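You operate a simulated robot arm through the tools that you are given. There is no shell and no other tool. Be economical: measure what you need, move in short steps, check, and stop when the job is done.

You are at the controls of a simulated robot arm. One attempt, no reset.

JOB
Put the steel cube labelled "P5" from the top of the green belt on top of the grey puck there and the steel cube labelled "J7" on top of the grey square flange there.

Only the result counts: the job must be done as asked and must still hold three seconds after the hand-in. Knocking over, shifting, dropping, spilling or breaking anything else fails it.

ROBOT AND FRAMES
A 7-joint arm with a two-finger parallel gripper, fixed in place. Base frame: the origin is at the foot of the arm, x ahead of it, y to its left, z up; the work surface is at about z = 0. Readings come in mm, rad, newtons and seconds.
With the tool pointing down near the work surface it reaches from about 240 to 620 mm from the base axis. Its first joint turns from -1.152 to 1.152 rad. Payload 2.6 kg.
The TCP is the grasp point between the finger pads, 30 mm short of the fingertips. In the tool frame z runs along the fingers and y along their closing line. Largest opening 94 mm; finger width 28, thickness 10; the body of the gripper, 50 by 96 mm, starts 55 mm behind the TCP.
Orientation is told as [roll, pitch, yaw] about the base's x, y, z axes, in that order, counted from this pose: with the fingers straight down and closing along the base's y, the tool's x points along the base's -x, its y along +y and its z along -z.

CONTROLS
- The arm moves only by the tool apply_moves. Its argument "increments" is a list of rows, each a list of 7 numbers: the turn, a rotation vector about the tool's x, y, z in units of 45 degrees (1.0 is 45 degrees), then the shift along the tool's x, y, z in units of 400 mm (1.0 is 400 mm), then the closure, from 0 (fully open) to 1 (shut). In form: [[wx, wy, wz, dx, dy, dz, fingers], ...]. A call has 1 to 12 rows; each row is the pose to reach, as a shift and turn from the pose commanded when the call began, along the tool's axes at that moment. A call with a number of a shift or a turn outside -1 to 1 is refused whole. Rows are played at 5 a second. More than 50 mm and 0.15 rad between two rows, or a gripper value outside its range, and nothing of the call is played. A pose out of reach is approached as far as the arm can. The call stops where the force on the tool passes 40 N (or 10 N more than at its start, if that is more) or the arm is blocked; 0.2 s more then pass. Each finger travels about 72 mm/s and halts on what it meets, pressing with about 43 N; the grip force reading is that of the motor and also rises with nothing between the fingers. The clock runs only during rows and for 0.2 s after the last one: add rows that repeat a pose to give the fingers time. The reply holds the time, the measured pose of the TCP, the force on the tool along the base axes, the opening and the grip force, in the units named above and with some noise.
- Cameras (640 x 400 px; columns grow to the right, rows downward): "scene" is fixed at [48.2, 436.8, 557.6]; the picture's right is [-0.60, -0.80, 0.00], its down [-0.52, 0.38, -0.77] and it looks along [0.61, -0.46, -0.64] (base axes); focal length 360 px, centre (320, 200). "wrist" rides on the gripper at [-37, 0, -58] in the tool frame; the picture's right is [0.00, -1.00, 0.00], its down [0.97, 0.00, -0.24] and it looks along [0.24, 0.00, 0.97] (tool axes); focal length 218 px, centre (320, 200).
- grab_frame(camera): a new picture of that camera. No time passes.
- pixel_to_xyz(camera, pixels): there is no depth. For up to 12 entries [column, row, z] of the newest picture of that camera ("zoom" is the newest enlarged one), the place [x, y] in the base frame at which the ray of that pixel passes the height z, good to about 2 mm, but the place of the scene camera against the robot may be out by one fixed shift of up to 18 mm in any direction. No time passes.
- enlarge(camera, box): a new picture of the part [left, top, right, bottom] of that camera's present view, enlarged. No time passes.
- sign_off(): hands the job in; it is judged then, once.

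Work in short steps. Measure before you move; look again where a grasp or a placing could have gone wrong, and mend it. You have 60 turns and 26 pictures in all, those below and enlarged ones among them. Open the gripper and draw the arm clear of the work before you hand the job in, unless the task says otherwise; then end with one line.

The tools are called after "Emit:" as a command line: name --pt "numbers of a row" for each row, then --argument value for the rest, lists and objects as JSON in quotes. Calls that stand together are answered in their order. apply_moves: Moves the arm, as the interface text tells. Its arguments: {"type":"object","properties":{"increments":{"type":"array"}},"required":["increments"]} The other tools are called the same way: grab_frame (camera) takes a picture; pixel_to_xyz (camera, pixels) gives the place at which the rays of pixels pass given heights; enlarge (camera, box) takes an enlarged picture of a part of a camera's view; sign_off () hands the job in.

At the start:

```text
t: 0.0
tcp_pos: [286.0, 191.8, 299.7]
tool_rot: [0.001, -0.001, -0.001]
ft_force: [-0.3, 1.2, -0.2]
opening: 94.0
gripper_force: 0.0
```

scene: 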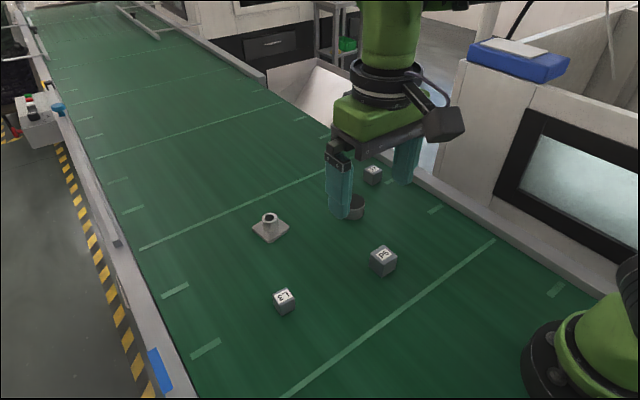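
wrist: 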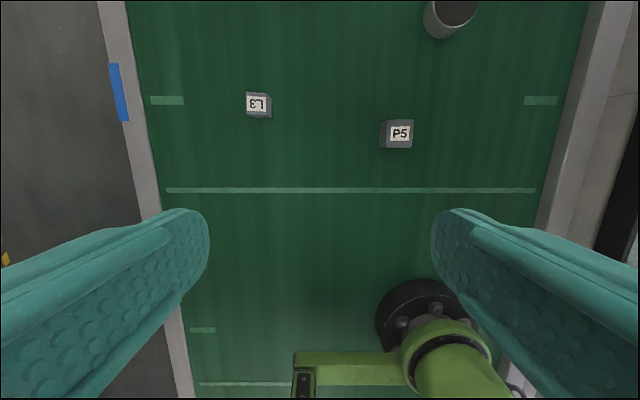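

The scene shows P5 around (383,260), L3 at (284,300), the flange at (270,228), the puck at (353,206) and a further cube at (372,175), likely J7. I enlarge the area to read the labels and shapes.

Emit:
enlarge --camera "scene" --box '[240, 150, 420, 320]'

Emit:
pixel_to_xyz --camera "wrist" --pixels '[[398, 134, 40], [450, 15, 30], [258, 104, 40], [380, 148, 0], [413, 148, 0]]'

Emit:
pixel_to_xyz --camera "scene" --pixels '[[383, 252, 40], [284, 295, 40], [269, 216, 40], [270, 228, 8], [354, 202, 30], [373, 170, 40]]'

```text
2.35 times, centred on (330, 235) of scene
```

zoom: 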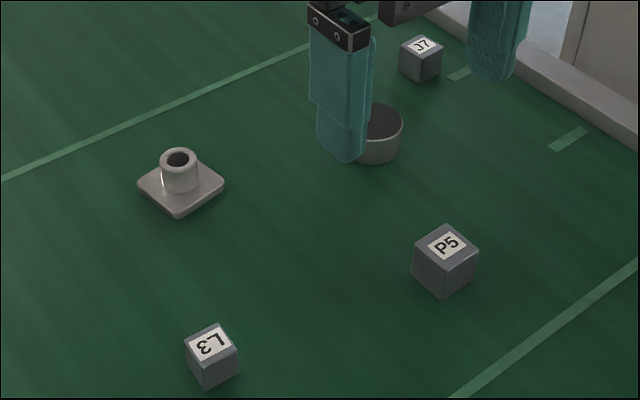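

```text
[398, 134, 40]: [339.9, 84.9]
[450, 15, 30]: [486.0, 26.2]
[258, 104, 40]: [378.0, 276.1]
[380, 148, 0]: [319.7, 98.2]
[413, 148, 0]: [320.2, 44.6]
```

```text
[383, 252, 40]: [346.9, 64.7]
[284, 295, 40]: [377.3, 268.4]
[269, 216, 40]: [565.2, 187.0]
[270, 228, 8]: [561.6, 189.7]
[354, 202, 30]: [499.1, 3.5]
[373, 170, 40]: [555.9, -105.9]
```

The labels are confirmed: J7 is the far cube and L3 is a distractor. The wrist camera puts P5 near (340,85), so I move above it with the gripper open to get a close wrist view.

Emit:
apply_moves --pt "0 0 0 -0.045 -0.09 0.03 0" --pt "0 0 0 -0.09 -0.18 0.08 0" --pt "0 0 0 -0.135 -0.27 0.125 0" --pt "0 0 0 -0.135 -0.27 0.2 0" --pt "0 0 0 -0.135 -0.27 0.2 0"

Emit:
grab_frame --camera "wrist"

```text
t: 1.2
tcp_pos: [339.8, 84.5, 220.0]
tool_rot: [0.0, 0.0, 0.003]
ft_force: [0.2, -0.1, 0.7]
opening: 94.0
gripper_force: 0.1
```

```text
22 pictures are left
```

wrist: 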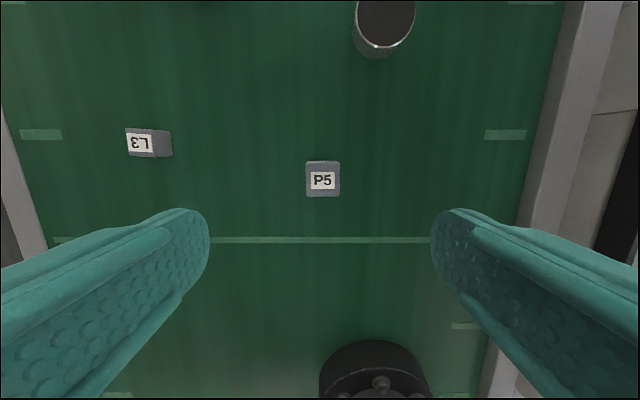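

P5's top face spans about (306..341, 162..197) and is square to the tool. I work out its height and the belt height from two views.

Emit:
pixel_to_xyz --camera "wrist" --pixels '[[306, 163, 40], [341, 197, 40], [323, 180, 40], [323, 180, 30], [323, 240, 0], [385, 20, 30], [385, 20, 40], [323, 180, 0], [323, 180, 60], [140, 143, 30]]'

Emit:
enlarge --camera "wrist" --box '[280, 140, 380, 220]'

```text
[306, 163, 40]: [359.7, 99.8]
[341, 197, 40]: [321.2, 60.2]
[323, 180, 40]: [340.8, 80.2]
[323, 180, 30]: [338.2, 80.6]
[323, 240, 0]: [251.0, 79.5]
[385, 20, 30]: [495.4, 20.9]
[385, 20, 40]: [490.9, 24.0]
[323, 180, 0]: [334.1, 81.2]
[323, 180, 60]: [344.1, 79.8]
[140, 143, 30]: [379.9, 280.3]
```

```text
5.00 times, centred on (330, 180) of wrist
```

zoom: 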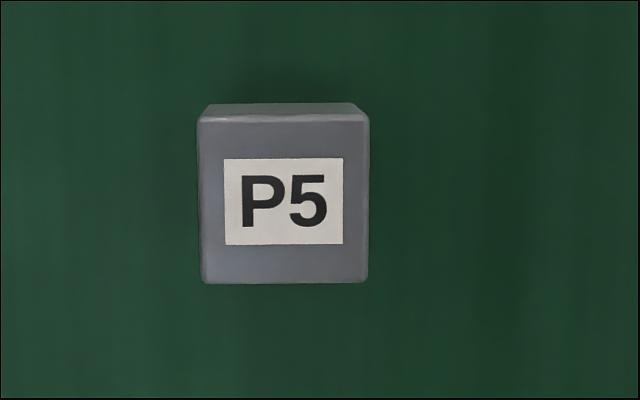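

P5 is about 38 mm a side, centred at (340.5, 80.4) and square to the fingers. I descend over it to TCP z≈40 with the gripper open and check the readings before closing.

Emit:
apply_moves --pt "0 0 0 -0.002 -0.0103 0.1 0" --pt "0 0 0 -0.002 -0.0103 0.2 0" --pt "0 0 0 -0.002 -0.0103 0.3 0" --pt "0 0 0 -0.002 -0.0103 0.37 0" --pt "0 0 0 -0.002 -0.0103 0.42 0" --pt "0 0 0 -0.002 -0.0103 0.45 0" --pt "0 0 0 -0.002 -0.0103 0.46 0" --pt "0 0 0 -0.002 -0.0103 0.46 0"

Emit:
grab_frame --camera "wrist"

```text
t: 3.0
tcp_pos: [340.7, 79.9, 36.7]
tool_rot: [0.0, -0.002, 0.001]
ft_force: [0.6, 0.2, 0.2]
opening: 93.9
gripper_force: 0.1
```

```text
20 pictures are left
```

wrist: 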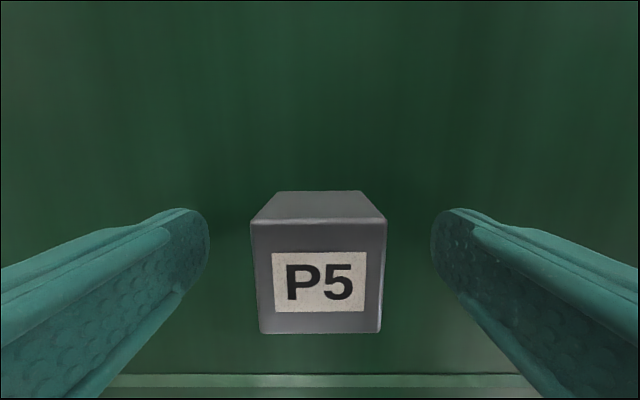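

The cube is centred between the fingers (top face about 251..387 by 223..333). I close and wait.

Emit:
apply_moves --pt "0 0 0 0 0 0 0.3" --pt "0 0 0 0 0 0 0.7" --pt "0 0 0 0 0 0 1" --pt "0 0 0 0 0 0 1" --pt "0 0 0 0 0 0 1"

```text
t: 4.2
tcp_pos: [340.5, 80.2, 36.6]
tool_rot: [0.001, 0.0, 0.001]
ft_force: [-0.7, 2.1, 0.1]
opening: 42.0
gripper_force: 43.5
```

Grip is firm (opening 42, 43 N). I lift straight up, then move to a vantage point short of the puck to view it.

Emit:
apply_moves --pt "0 0 0 0 0 -0.04 1" --pt "0 0 0 0 0 -0.12 1" --pt "0 0 0 0 0 -0.22 1" --pt "0 0 0 0 0 -0.32 1" --pt "0 0 0 0 0 -0.42 1" --pt "0 0 0 -0.07 -0.05 -0.42 1" --pt "0 0 0 -0.14 -0.1 -0.42 1" --pt "0 0 0 -0.2 -0.145 -0.42 1" --pt "0 0 0 -0.2 -0.145 -0.42 1" --pt "0 0 0 -0.2 -0.145 -0.42 1"

Emit:
grab_frame --camera "wrist"

```text
t: 6.4
tcp_pos: [421.6, 22.0, 204.3]
tool_rot: [0.0, 0.001, 0.0]
ft_force: [0.0, -1.0, -4.5]
opening: 42.3
gripper_force: 42.7
```

```text
19 pictures are left
```

wrist: 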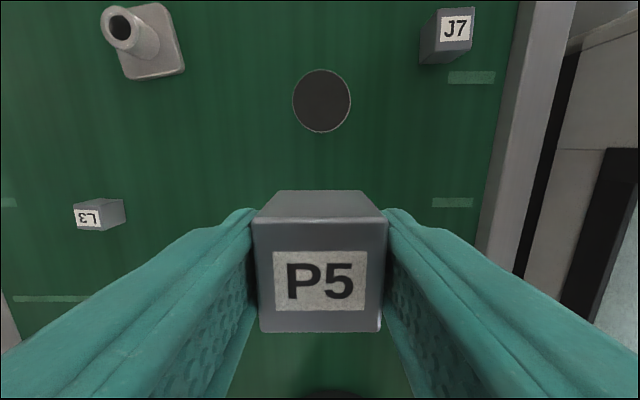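

The puck's top ellipse is centred at about (321.5,101). I get positions at several heights and zoom in on the puck and the two other items.

Emit:
pixel_to_xyz --camera "wrist" --pixels '[[321.5, 101, 20], [321.5, 101, 30], [321.5, 101, 40], [292, 101, 30], [351, 101, 30], [321.5, 69, 30], [321.5, 132, 30], [456, 28, 35], [145, 40, 8], [118, 25, 40]]'

Emit:
enlarge --camera "wrist" --box '[260, 60, 388, 140]'

Emit:
enlarge --camera "scene" --box '[240, 140, 432, 260]'

```text
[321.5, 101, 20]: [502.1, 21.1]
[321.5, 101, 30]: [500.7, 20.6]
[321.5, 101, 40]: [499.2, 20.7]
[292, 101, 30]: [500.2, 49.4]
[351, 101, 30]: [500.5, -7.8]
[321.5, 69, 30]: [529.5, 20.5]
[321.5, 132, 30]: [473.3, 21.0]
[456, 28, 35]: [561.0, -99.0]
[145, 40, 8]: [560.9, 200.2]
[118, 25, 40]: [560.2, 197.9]
```

```text
5.00 times, centred on (324, 100) of wrist
```

zoom: 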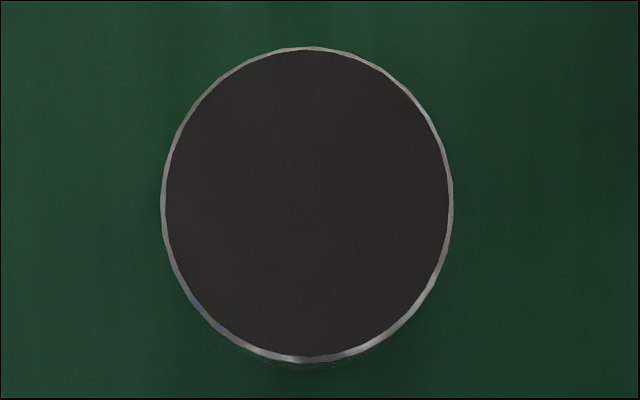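

```text
3.33 times, centred on (336, 200) of scene
```

zoom: 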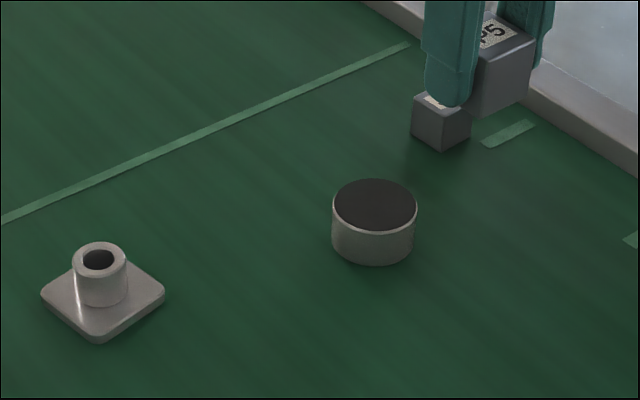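

The puck is solid, about 57 mm across and 30 mm high, centred at (500.5, 20.8). I carry P5 over it and lower to TCP z≈80, which leaves the cube bottom about 13 mm above its top.

Emit:
apply_moves --pt "0 0 0 -0.1 -0.002 0 1" --pt "0 0 0 -0.198 -0.003 0 1" --pt "0 0 0 -0.198 -0.003 0.1 1" --pt "0 0 0 -0.198 -0.003 0.2 1" --pt "0 0 0 -0.198 -0.003 0.27 1" --pt "0 0 0 -0.198 -0.003 0.31 1" --pt "0 0 0 -0.198 -0.003 0.31 1" --pt "0 0 0 -0.198 -0.003 0.31 1"

Emit:
enlarge --camera "scene" --box '[272, 130, 432, 230]'

Emit:
grab_frame --camera "wrist"

```text
t: 8.2
tcp_pos: [500.8, 20.7, 81.5]
tool_rot: [0.0, -0.001, -0.001]
ft_force: [-1.3, 0.2, -3.9]
opening: 42.2
gripper_force: 42.5
```

```text
4.00 times, centred on (352, 180) of scene
```

zoom: 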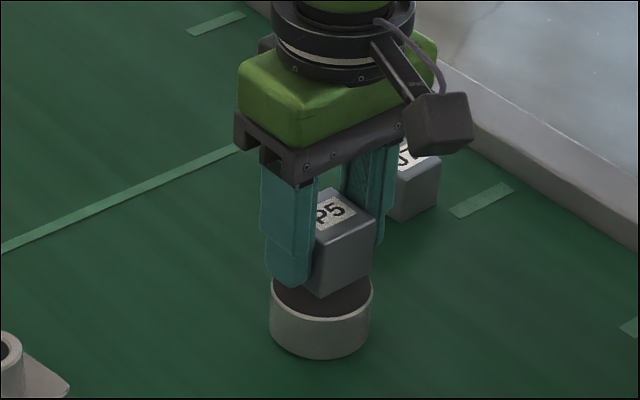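

```text
15 pictures are left
```

wrist: 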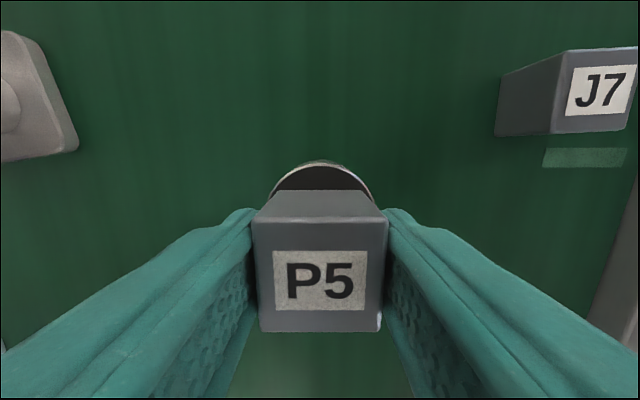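

P5 is aligned above the puck. I lower in small steps and watch the vertical force.

Emit:
apply_moves --pt "0 0 0 0 0 0.008 1" --pt "0 0 0 0 0 0.016 1" --pt "0 0 0 0 0 0.02 1" --pt "0 0 0 0 0 0.02 1"

```text
t: 9.2
tcp_pos: [500.4, 21.0, 72.0]
tool_rot: [0.001, -0.001, 0.0]
ft_force: [0.6, -0.1, -5.1]
opening: 42.3
gripper_force: 43.0
```

No contact yet (z 72.0, force still just the weight). I continue down in 1 mm steps.

Emit:
apply_moves --pt "0 0 0 0 0 0.0025 1" --pt "0 0 0 0 0 0.005 1" --pt "0 0 0 0 0 0.0075 1" --pt "0 0 0 0 0 0.0075 1"

```text
t: 10.2
tcp_pos: [500.4, 20.9, 67.2]
tool_rot: [0.001, 0.001, 0.001]
ft_force: [0.2, 0.3, -3.9]
opening: 42.0
gripper_force: 42.7
```

Still only the weight at z≈67, so I continue gently.

Emit:
apply_moves --pt "0 0 0 0 0 0.002 1" --pt "0 0 0 0 0 0.004 1" --pt "0 0 0 0 0 0.004 1"

```text
t: 11.0
tcp_pos: [499.9, 21.0, 68.7]
tool_rot: [0.001, -0.002, 0.0]
ft_force: [-7.0, -0.6, 13.8]
opening: 42.2
gripper_force: 42.7
```

Contact at z≈68 (force jumped to +13.8 N). I ease up slightly to relieve the pressure, then open.

Emit:
apply_moves --pt "0 0 0 0 0 -0.0018 1" --pt "0 0 0 0 0 -0.0018 1"

```text
t: 11.6
tcp_pos: [500.6, 21.2, 68.0]
tool_rot: [0.002, -0.003, 0.003]
ft_force: [-1.4, -0.8, 10.2]
opening: 42.1
gripper_force: 43.0
```

Emit:
apply_moves --pt "0 0 0 0 0 -0.0015 1" --pt "0 0 0 0 0 -0.0015 0.5" --pt "0 0 0 0 0 -0.0015 0.3" --pt "0 0 0 0 0 -0.0015 0" --pt "0 0 0 0 0 -0.0015 0" --pt "0 0 0 0 0 -0.0015 0"

Emit:
grab_frame --camera "wrist"

```text
t: 13.0
tcp_pos: [500.2, 21.3, 68.6]
tool_rot: [0.0, 0.0, -0.001]
ft_force: [-0.2, 0.0, 0.0]
opening: 94.1
gripper_force: 0.0
```

```text
14 pictures are left
```

wrist: 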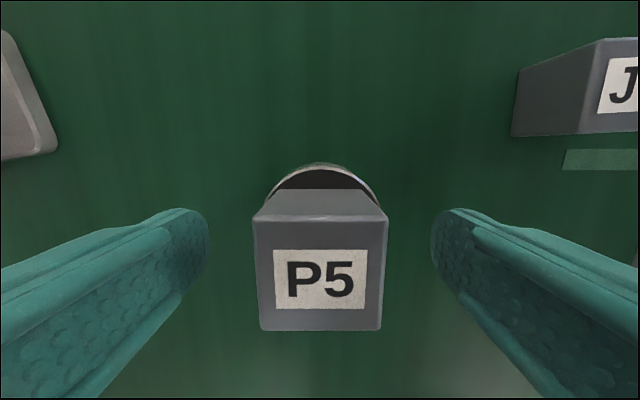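

P5 rests squarely on the puck, free of the fingers. I raise straight up and move above J7, roughly (558,-99), for a close look.

Emit:
apply_moves --pt "0 0 0 0 0 -0.1 0" --pt "0 0 0 0 0 -0.2 0" --pt "0 0 0 0 0 -0.3 0" --pt "0 0 0 -0.05 -0.1 -0.3 0" --pt "0 0 0 -0.1 -0.2 -0.3 0" --pt "0 0 0 -0.145 -0.3 -0.3 0" --pt "0 0 0 -0.145 -0.3 -0.3 0" --pt "0 0 0 -0.145 -0.3 -0.3 0"

Emit:
grab_frame --camera "wrist"

```text
t: 14.8
tcp_pos: [558.4, -100.5, 188.2]
tool_rot: [-0.001, -0.002, -0.001]
ft_force: [0.5, -0.4, -0.3]
opening: 93.9
gripper_force: 0.1
```

```text
13 pictures are left
```

wrist: 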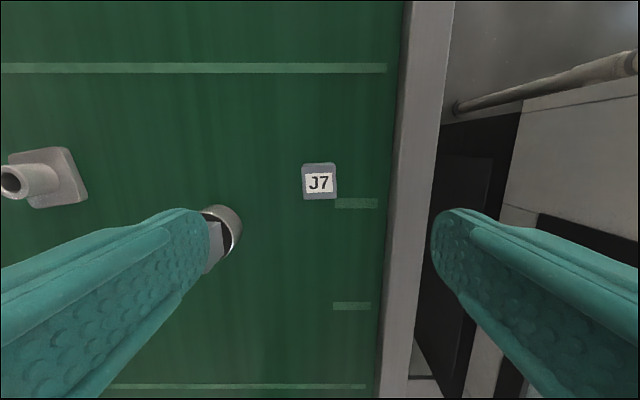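

J7's top is near (319,182); a side rail lies to its right, so I check J7's position and the rail's clearance for the right finger.

Emit:
pixel_to_xyz --camera "wrist" --pixels '[[319, 182, 30], [390, 190, 0], [393, 190, 30], [388, 230, 0], [388, 230, 40], [435, 190, 40], [302, 165, 30], [337, 199, 30], [45, 180, 8], [10, 182, 40]]'

Emit:
enlarge --camera "wrist" --box '[290, 140, 418, 220]'

```text
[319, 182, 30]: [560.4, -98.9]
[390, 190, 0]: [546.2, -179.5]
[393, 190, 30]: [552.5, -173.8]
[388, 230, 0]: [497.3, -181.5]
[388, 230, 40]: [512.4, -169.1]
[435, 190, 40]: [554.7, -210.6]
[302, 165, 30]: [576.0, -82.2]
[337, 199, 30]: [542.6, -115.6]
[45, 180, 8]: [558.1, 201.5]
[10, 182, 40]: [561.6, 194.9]
```

```text
5.00 times, centred on (354, 180) of wrist
```

zoom: 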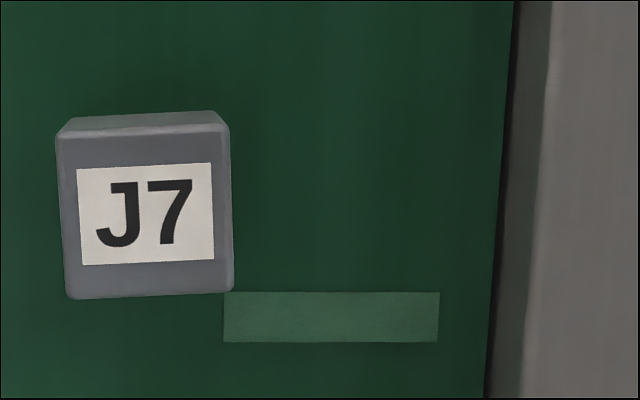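

J7 is at (560.3,-99), about 33 mm a side and yawed about +3.4°; the rail is near y≈-175. I pre-close to about 60 mm for clearance, yaw the tool by +0.06 rad and descend.

Emit:
apply_moves --pt "0 0 -0.075 -0.005 0.0035 0.0 0.36" --pt "0 0 -0.075 -0.005 0.0035 0.1 0.36" --pt "0 0 -0.075 -0.005 0.0035 0.2 0.36" --pt "0 0 -0.075 -0.005 0.0035 0.27 0.36" --pt "0 0 -0.075 -0.005 0.0035 0.27 0.36" --pt "0 0 -0.075 -0.005 0.0035 0.27 0.36"

Emit:
grab_frame --camera "wrist"

```text
t: 16.2
tcp_pos: [560.6, -98.0, 80.4]
tool_rot: [0.001, -0.001, 0.059]
ft_force: [-0.2, -0.5, -0.8]
opening: 60.2
gripper_force: 0.0
```

```text
11 pictures are left
```

wrist: 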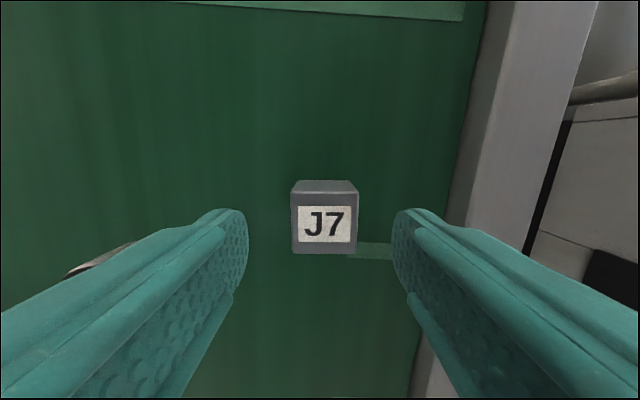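

J7 is aligned, about 1.5 mm to the right of centre, with both fingers clear. I correct and descend the remaining 45 mm, then close.

Emit:
apply_moves --pt "0 0 0 0.0015 -0.0038 0.05 0.36" --pt "0 0 0 0.0015 -0.0038 0.1 0.36" --pt "0 0 0 0.0015 -0.0038 0.112 0.36" --pt "0 0 0 0.0015 -0.0038 0.112 0.36" --pt "0 0 0 0.0015 -0.0038 0.112 0.6" --pt "0 0 0 0.0015 -0.0038 0.112 1" --pt "0 0 0 0.0015 -0.0038 0.112 1" --pt "0 0 0 0.0015 -0.0038 0.112 1"

```text
t: 18.0
tcp_pos: [559.0, -100.0, 36.1]
tool_rot: [0.0, 0.001, 0.059]
ft_force: [0.9, -2.1, 0.5]
opening: 37.9
gripper_force: 43.2
```

J7 is gripped (opening 37.9, 43 N). I lift it to z≈196 and carry it to a vantage point short of the flange, turning the yaw back to zero.

Emit:
apply_moves --pt "0 0 0 0 0 -0.05 1" --pt "0 0 0 0 0 -0.15 1" --pt "0 0 0 0 0 -0.27 1" --pt "0 0 0 0 0 -0.39 1" --pt "0 0 0 0.018 0.105 -0.4 1" --pt "0 0 0.015 0.037 0.21 -0.4 1" --pt "0 0 0.03 0.056 0.315 -0.4 1" --pt "0 0 0.045 0.075 0.42 -0.4 1" --pt "0 0 0.06 0.094 0.53 -0.4 1" --pt "0 0 0.075 0.113 0.64 -0.4 1" --pt "0 0 0.075 0.131 0.739 -0.4 1" --pt "0 0 0.075 0.131 0.739 -0.4 1"

Emit:
grab_frame --camera "wrist"

```text
t: 20.6
tcp_pos: [489.6, 192.4, 194.8]
tool_rot: [0.0, 0.0, 0.0]
ft_force: [-0.2, 0.6, -2.5]
opening: 38.1
gripper_force: 43.1
```

```text
10 pictures are left
```

wrist: 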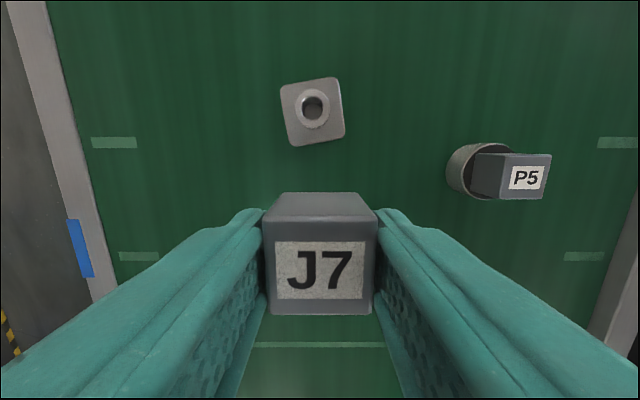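

The flange hub is near (313,108). I zoom in to get the hub rim centre and triangulate its height against the earlier view, where the rim was at about (121,26).

Emit:
enlarge --camera "wrist" --box '[249, 70, 377, 150]'

Emit:
pixel_to_xyz --camera "wrist" --pixels '[[313, 108, 20], [313, 108, 30], [313, 108, 40], [313, 108, 50], [313, 112, 8], [295, 108, 40], [331, 108, 40]]'

```text
5.00 times, centred on (313, 110) of wrist
```

zoom: 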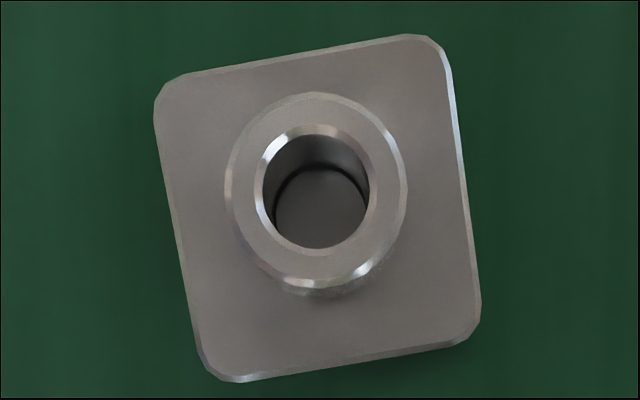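

```text
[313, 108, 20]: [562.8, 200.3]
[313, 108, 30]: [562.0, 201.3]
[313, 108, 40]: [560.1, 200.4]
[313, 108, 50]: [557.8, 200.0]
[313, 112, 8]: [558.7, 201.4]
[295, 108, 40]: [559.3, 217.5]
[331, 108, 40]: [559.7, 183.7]
```

The hub rim is about 34 mm across with a 20 mm hole, centred at about (560, 200.5), with its top at z≈36–40. I move above it and lower to TCP z≈92.

Emit:
apply_moves --pt "0 0 0 -0.09 0.01 0 1" --pt "0 0 0 -0.176 0.02 0 1" --pt "0 0 0 -0.176 0.02 0.1 1" --pt "0 0 0 -0.176 0.02 0.19 1" --pt "0 0 0 -0.176 0.02 0.24 1" --pt "0 0 0 -0.176 0.02 0.257 1" --pt "0 0 0 -0.176 0.02 0.257 1" --pt "0 0 0 -0.176 0.02 0.257 1"

Emit:
grab_frame --camera "wrist"

Emit:
enlarge --camera "scene" --box '[206, 160, 334, 240]'

```text
t: 22.4
tcp_pos: [559.5, 200.3, 92.9]
tool_rot: [0.0, 0.0, 0.001]
ft_force: [0.7, -0.3, -3.6]
opening: 38.3
gripper_force: 42.6
```

```text
8 pictures are left
```

wrist: 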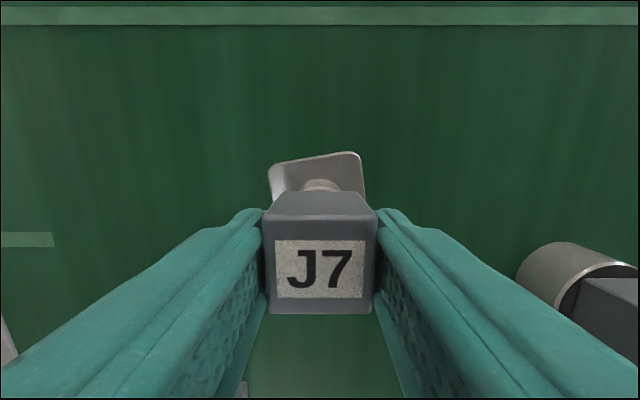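

```text
5.00 times, centred on (270, 200) of scene
```

zoom: 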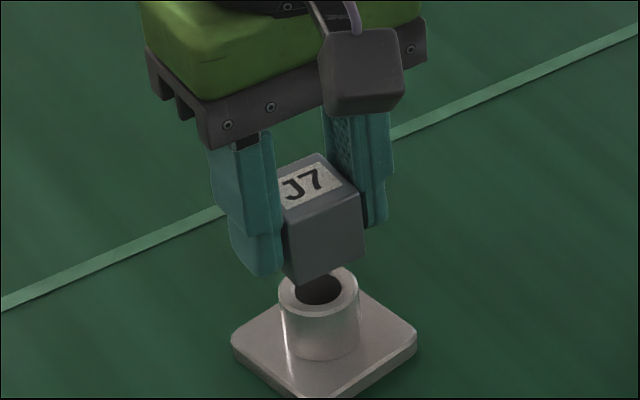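

The visible hub arc is centred near column 321, so lateral alignment is good. I lower to z≈78 watching the force.

Emit:
apply_moves --pt "0 0 0 0 0 0.012 1" --pt "0 0 0 0 0 0.022 1" --pt "0 0 0 0 0 0.03 1" --pt "0 0 0 0 0 0.034 1" --pt "0 0 0 0 0 0.034 1"

Emit:
enlarge --camera "scene" --box '[206, 160, 334, 240]'

```text
t: 23.6
tcp_pos: [561.3, 199.8, 78.7]
tool_rot: [0.0, 0.0, 0.001]
ft_force: [-0.1, 0.3, -3.6]
opening: 38.2
gripper_force: 43.0
```

```text
5.00 times, centred on (270, 200) of scene
```

zoom: 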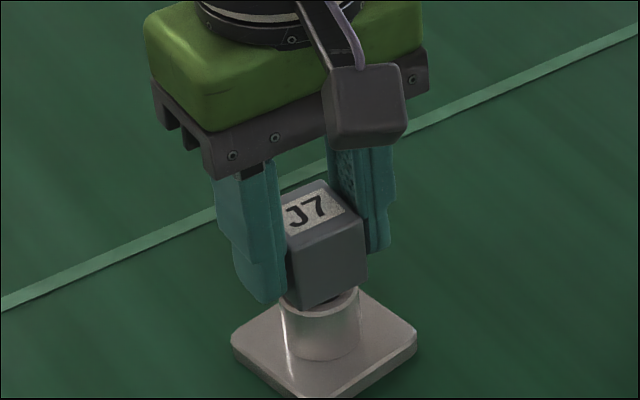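

No contact yet and the cube sits right over the hub. I lower in about 1 mm steps.

Emit:
apply_moves --pt "0 0 0 0 0 0.0025 1" --pt "0 0 0 0 0 0.005 1" --pt "0 0 0 0 0 0.0075 1" --pt "0 0 0 0 0 0.0075 1"

```text
t: 24.6
tcp_pos: [561.0, 199.5, 75.2]
tool_rot: [-0.001, 0.0, 0.0]
ft_force: [0.1, 0.0, -3.1]
opening: 38.1
gripper_force: 43.1
```

Still free at z≈75, so another 2 mm.

Emit:
apply_moves --pt "0 0 0 0 0 0.0025 1" --pt "0 0 0 0 0 0.005 1" --pt "0 0 0 0 0 0.005 1"

```text
t: 25.4
tcp_pos: [559.4, 200.8, 74.1]
tool_rot: [-0.001, 0.001, -0.001]
ft_force: [0.1, 0.9, -2.3]
opening: 37.7
gripper_force: 43.5
```

Still free (force -2.3 N), so I continue by 1 mm steps.

Emit:
apply_moves --pt "0 0 0 0 0 0.002 1" --pt "0 0 0 0 0 0.004 1" --pt "0 0 0 0 0 0.004 1"

```text
t: 26.2
tcp_pos: [560.1, 200.4, 74.3]
tool_rot: [0.001, -0.001, 0.0]
ft_force: [-2.5, -2.0, 5.9]
opening: 38.1
gripper_force: 43.0
```

Contact at z≈74 (+5.9 N). I back off about 0.4 mm and open the fingers.

Emit:
apply_moves --pt "0 0 0 0 0 -0.001 1" --pt "0 0 0 0 0 -0.001 1" --pt "0 0 0 0 0 -0.001 0.5" --pt "0 0 0 0 0 -0.001 0.3" --pt "0 0 0 0 0 -0.001 0.1" --pt "0 0 0 0 0 -0.001 0.1" --pt "0 0 0 0 0 -0.001 0.1"

Emit:
grab_frame --camera "wrist"

```text
t: 27.8
tcp_pos: [560.0, 200.4, 73.9]
tool_rot: [-0.001, 0.0, 0.0]
ft_force: [0.3, 0.4, 0.7]
opening: 84.7
gripper_force: 0.0
```

```text
5 pictures are left
```

wrist: 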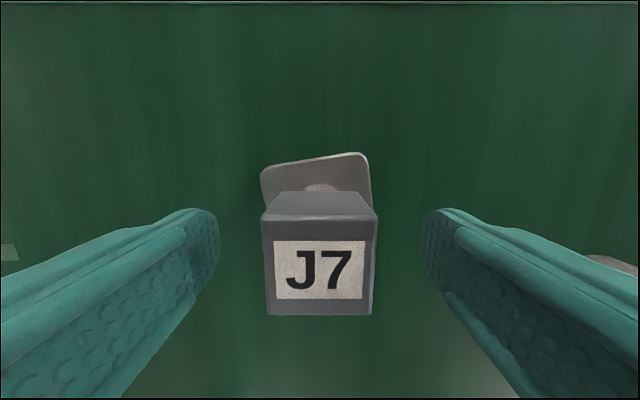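

J7 stands level on the hub, free of the fingers. I raise straight up, then draw back toward the base and clear of the work.

Emit:
apply_moves --pt "0 0 0 0 0 -0.08 0.1" --pt "0 0 0 0 0 -0.18 0.1" --pt "0 0 0 0 0 -0.28 0.1" --pt "0 0 0 0 0 -0.38 0.1" --pt "0 0 0 0.1 0 -0.42 0.1" --pt "0 0 0 0.2 0 -0.45 0" --pt "0 0 0 0.3 0 -0.45 0" --pt "0 0 0 0.4 0 -0.45 0" --pt "0 0 0 0.5 0 -0.45 0" --pt "0 0 0 0.5 0 -0.45 0"

Emit:
grab_frame --camera "scene"

Emit:
enlarge --camera "scene" --box '[230, 150, 422, 270]'

```text
t: 30.0
tcp_pos: [359.9, 201.3, 254.1]
tool_rot: [-0.001, 0.0, 0.002]
ft_force: [0.3, 0.0, 0.2]
opening: 94.0
gripper_force: 0.0
out of reach, approached as far as the arm can: row 4
```

```text
4 pictures are left
```

scene: 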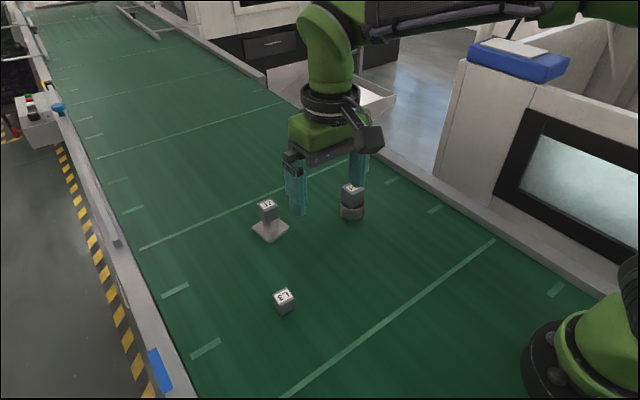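

```text
3.33 times, centred on (326, 210) of scene
```

zoom: 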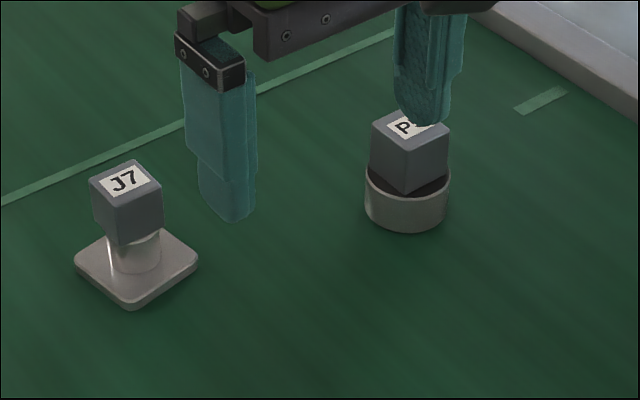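

Both cubes stand centred on their supports, L3 is undisturbed, and the gripper is open and clear at z≈254. I hand in.

Emit:
sign_off

```text
The job is handed in.
```

P5 is on the grey puck and J7 is on the hub of the grey square flange; in the last picture both stood level, L3 was undisturbed, and the arm was open and clear when I handed in.
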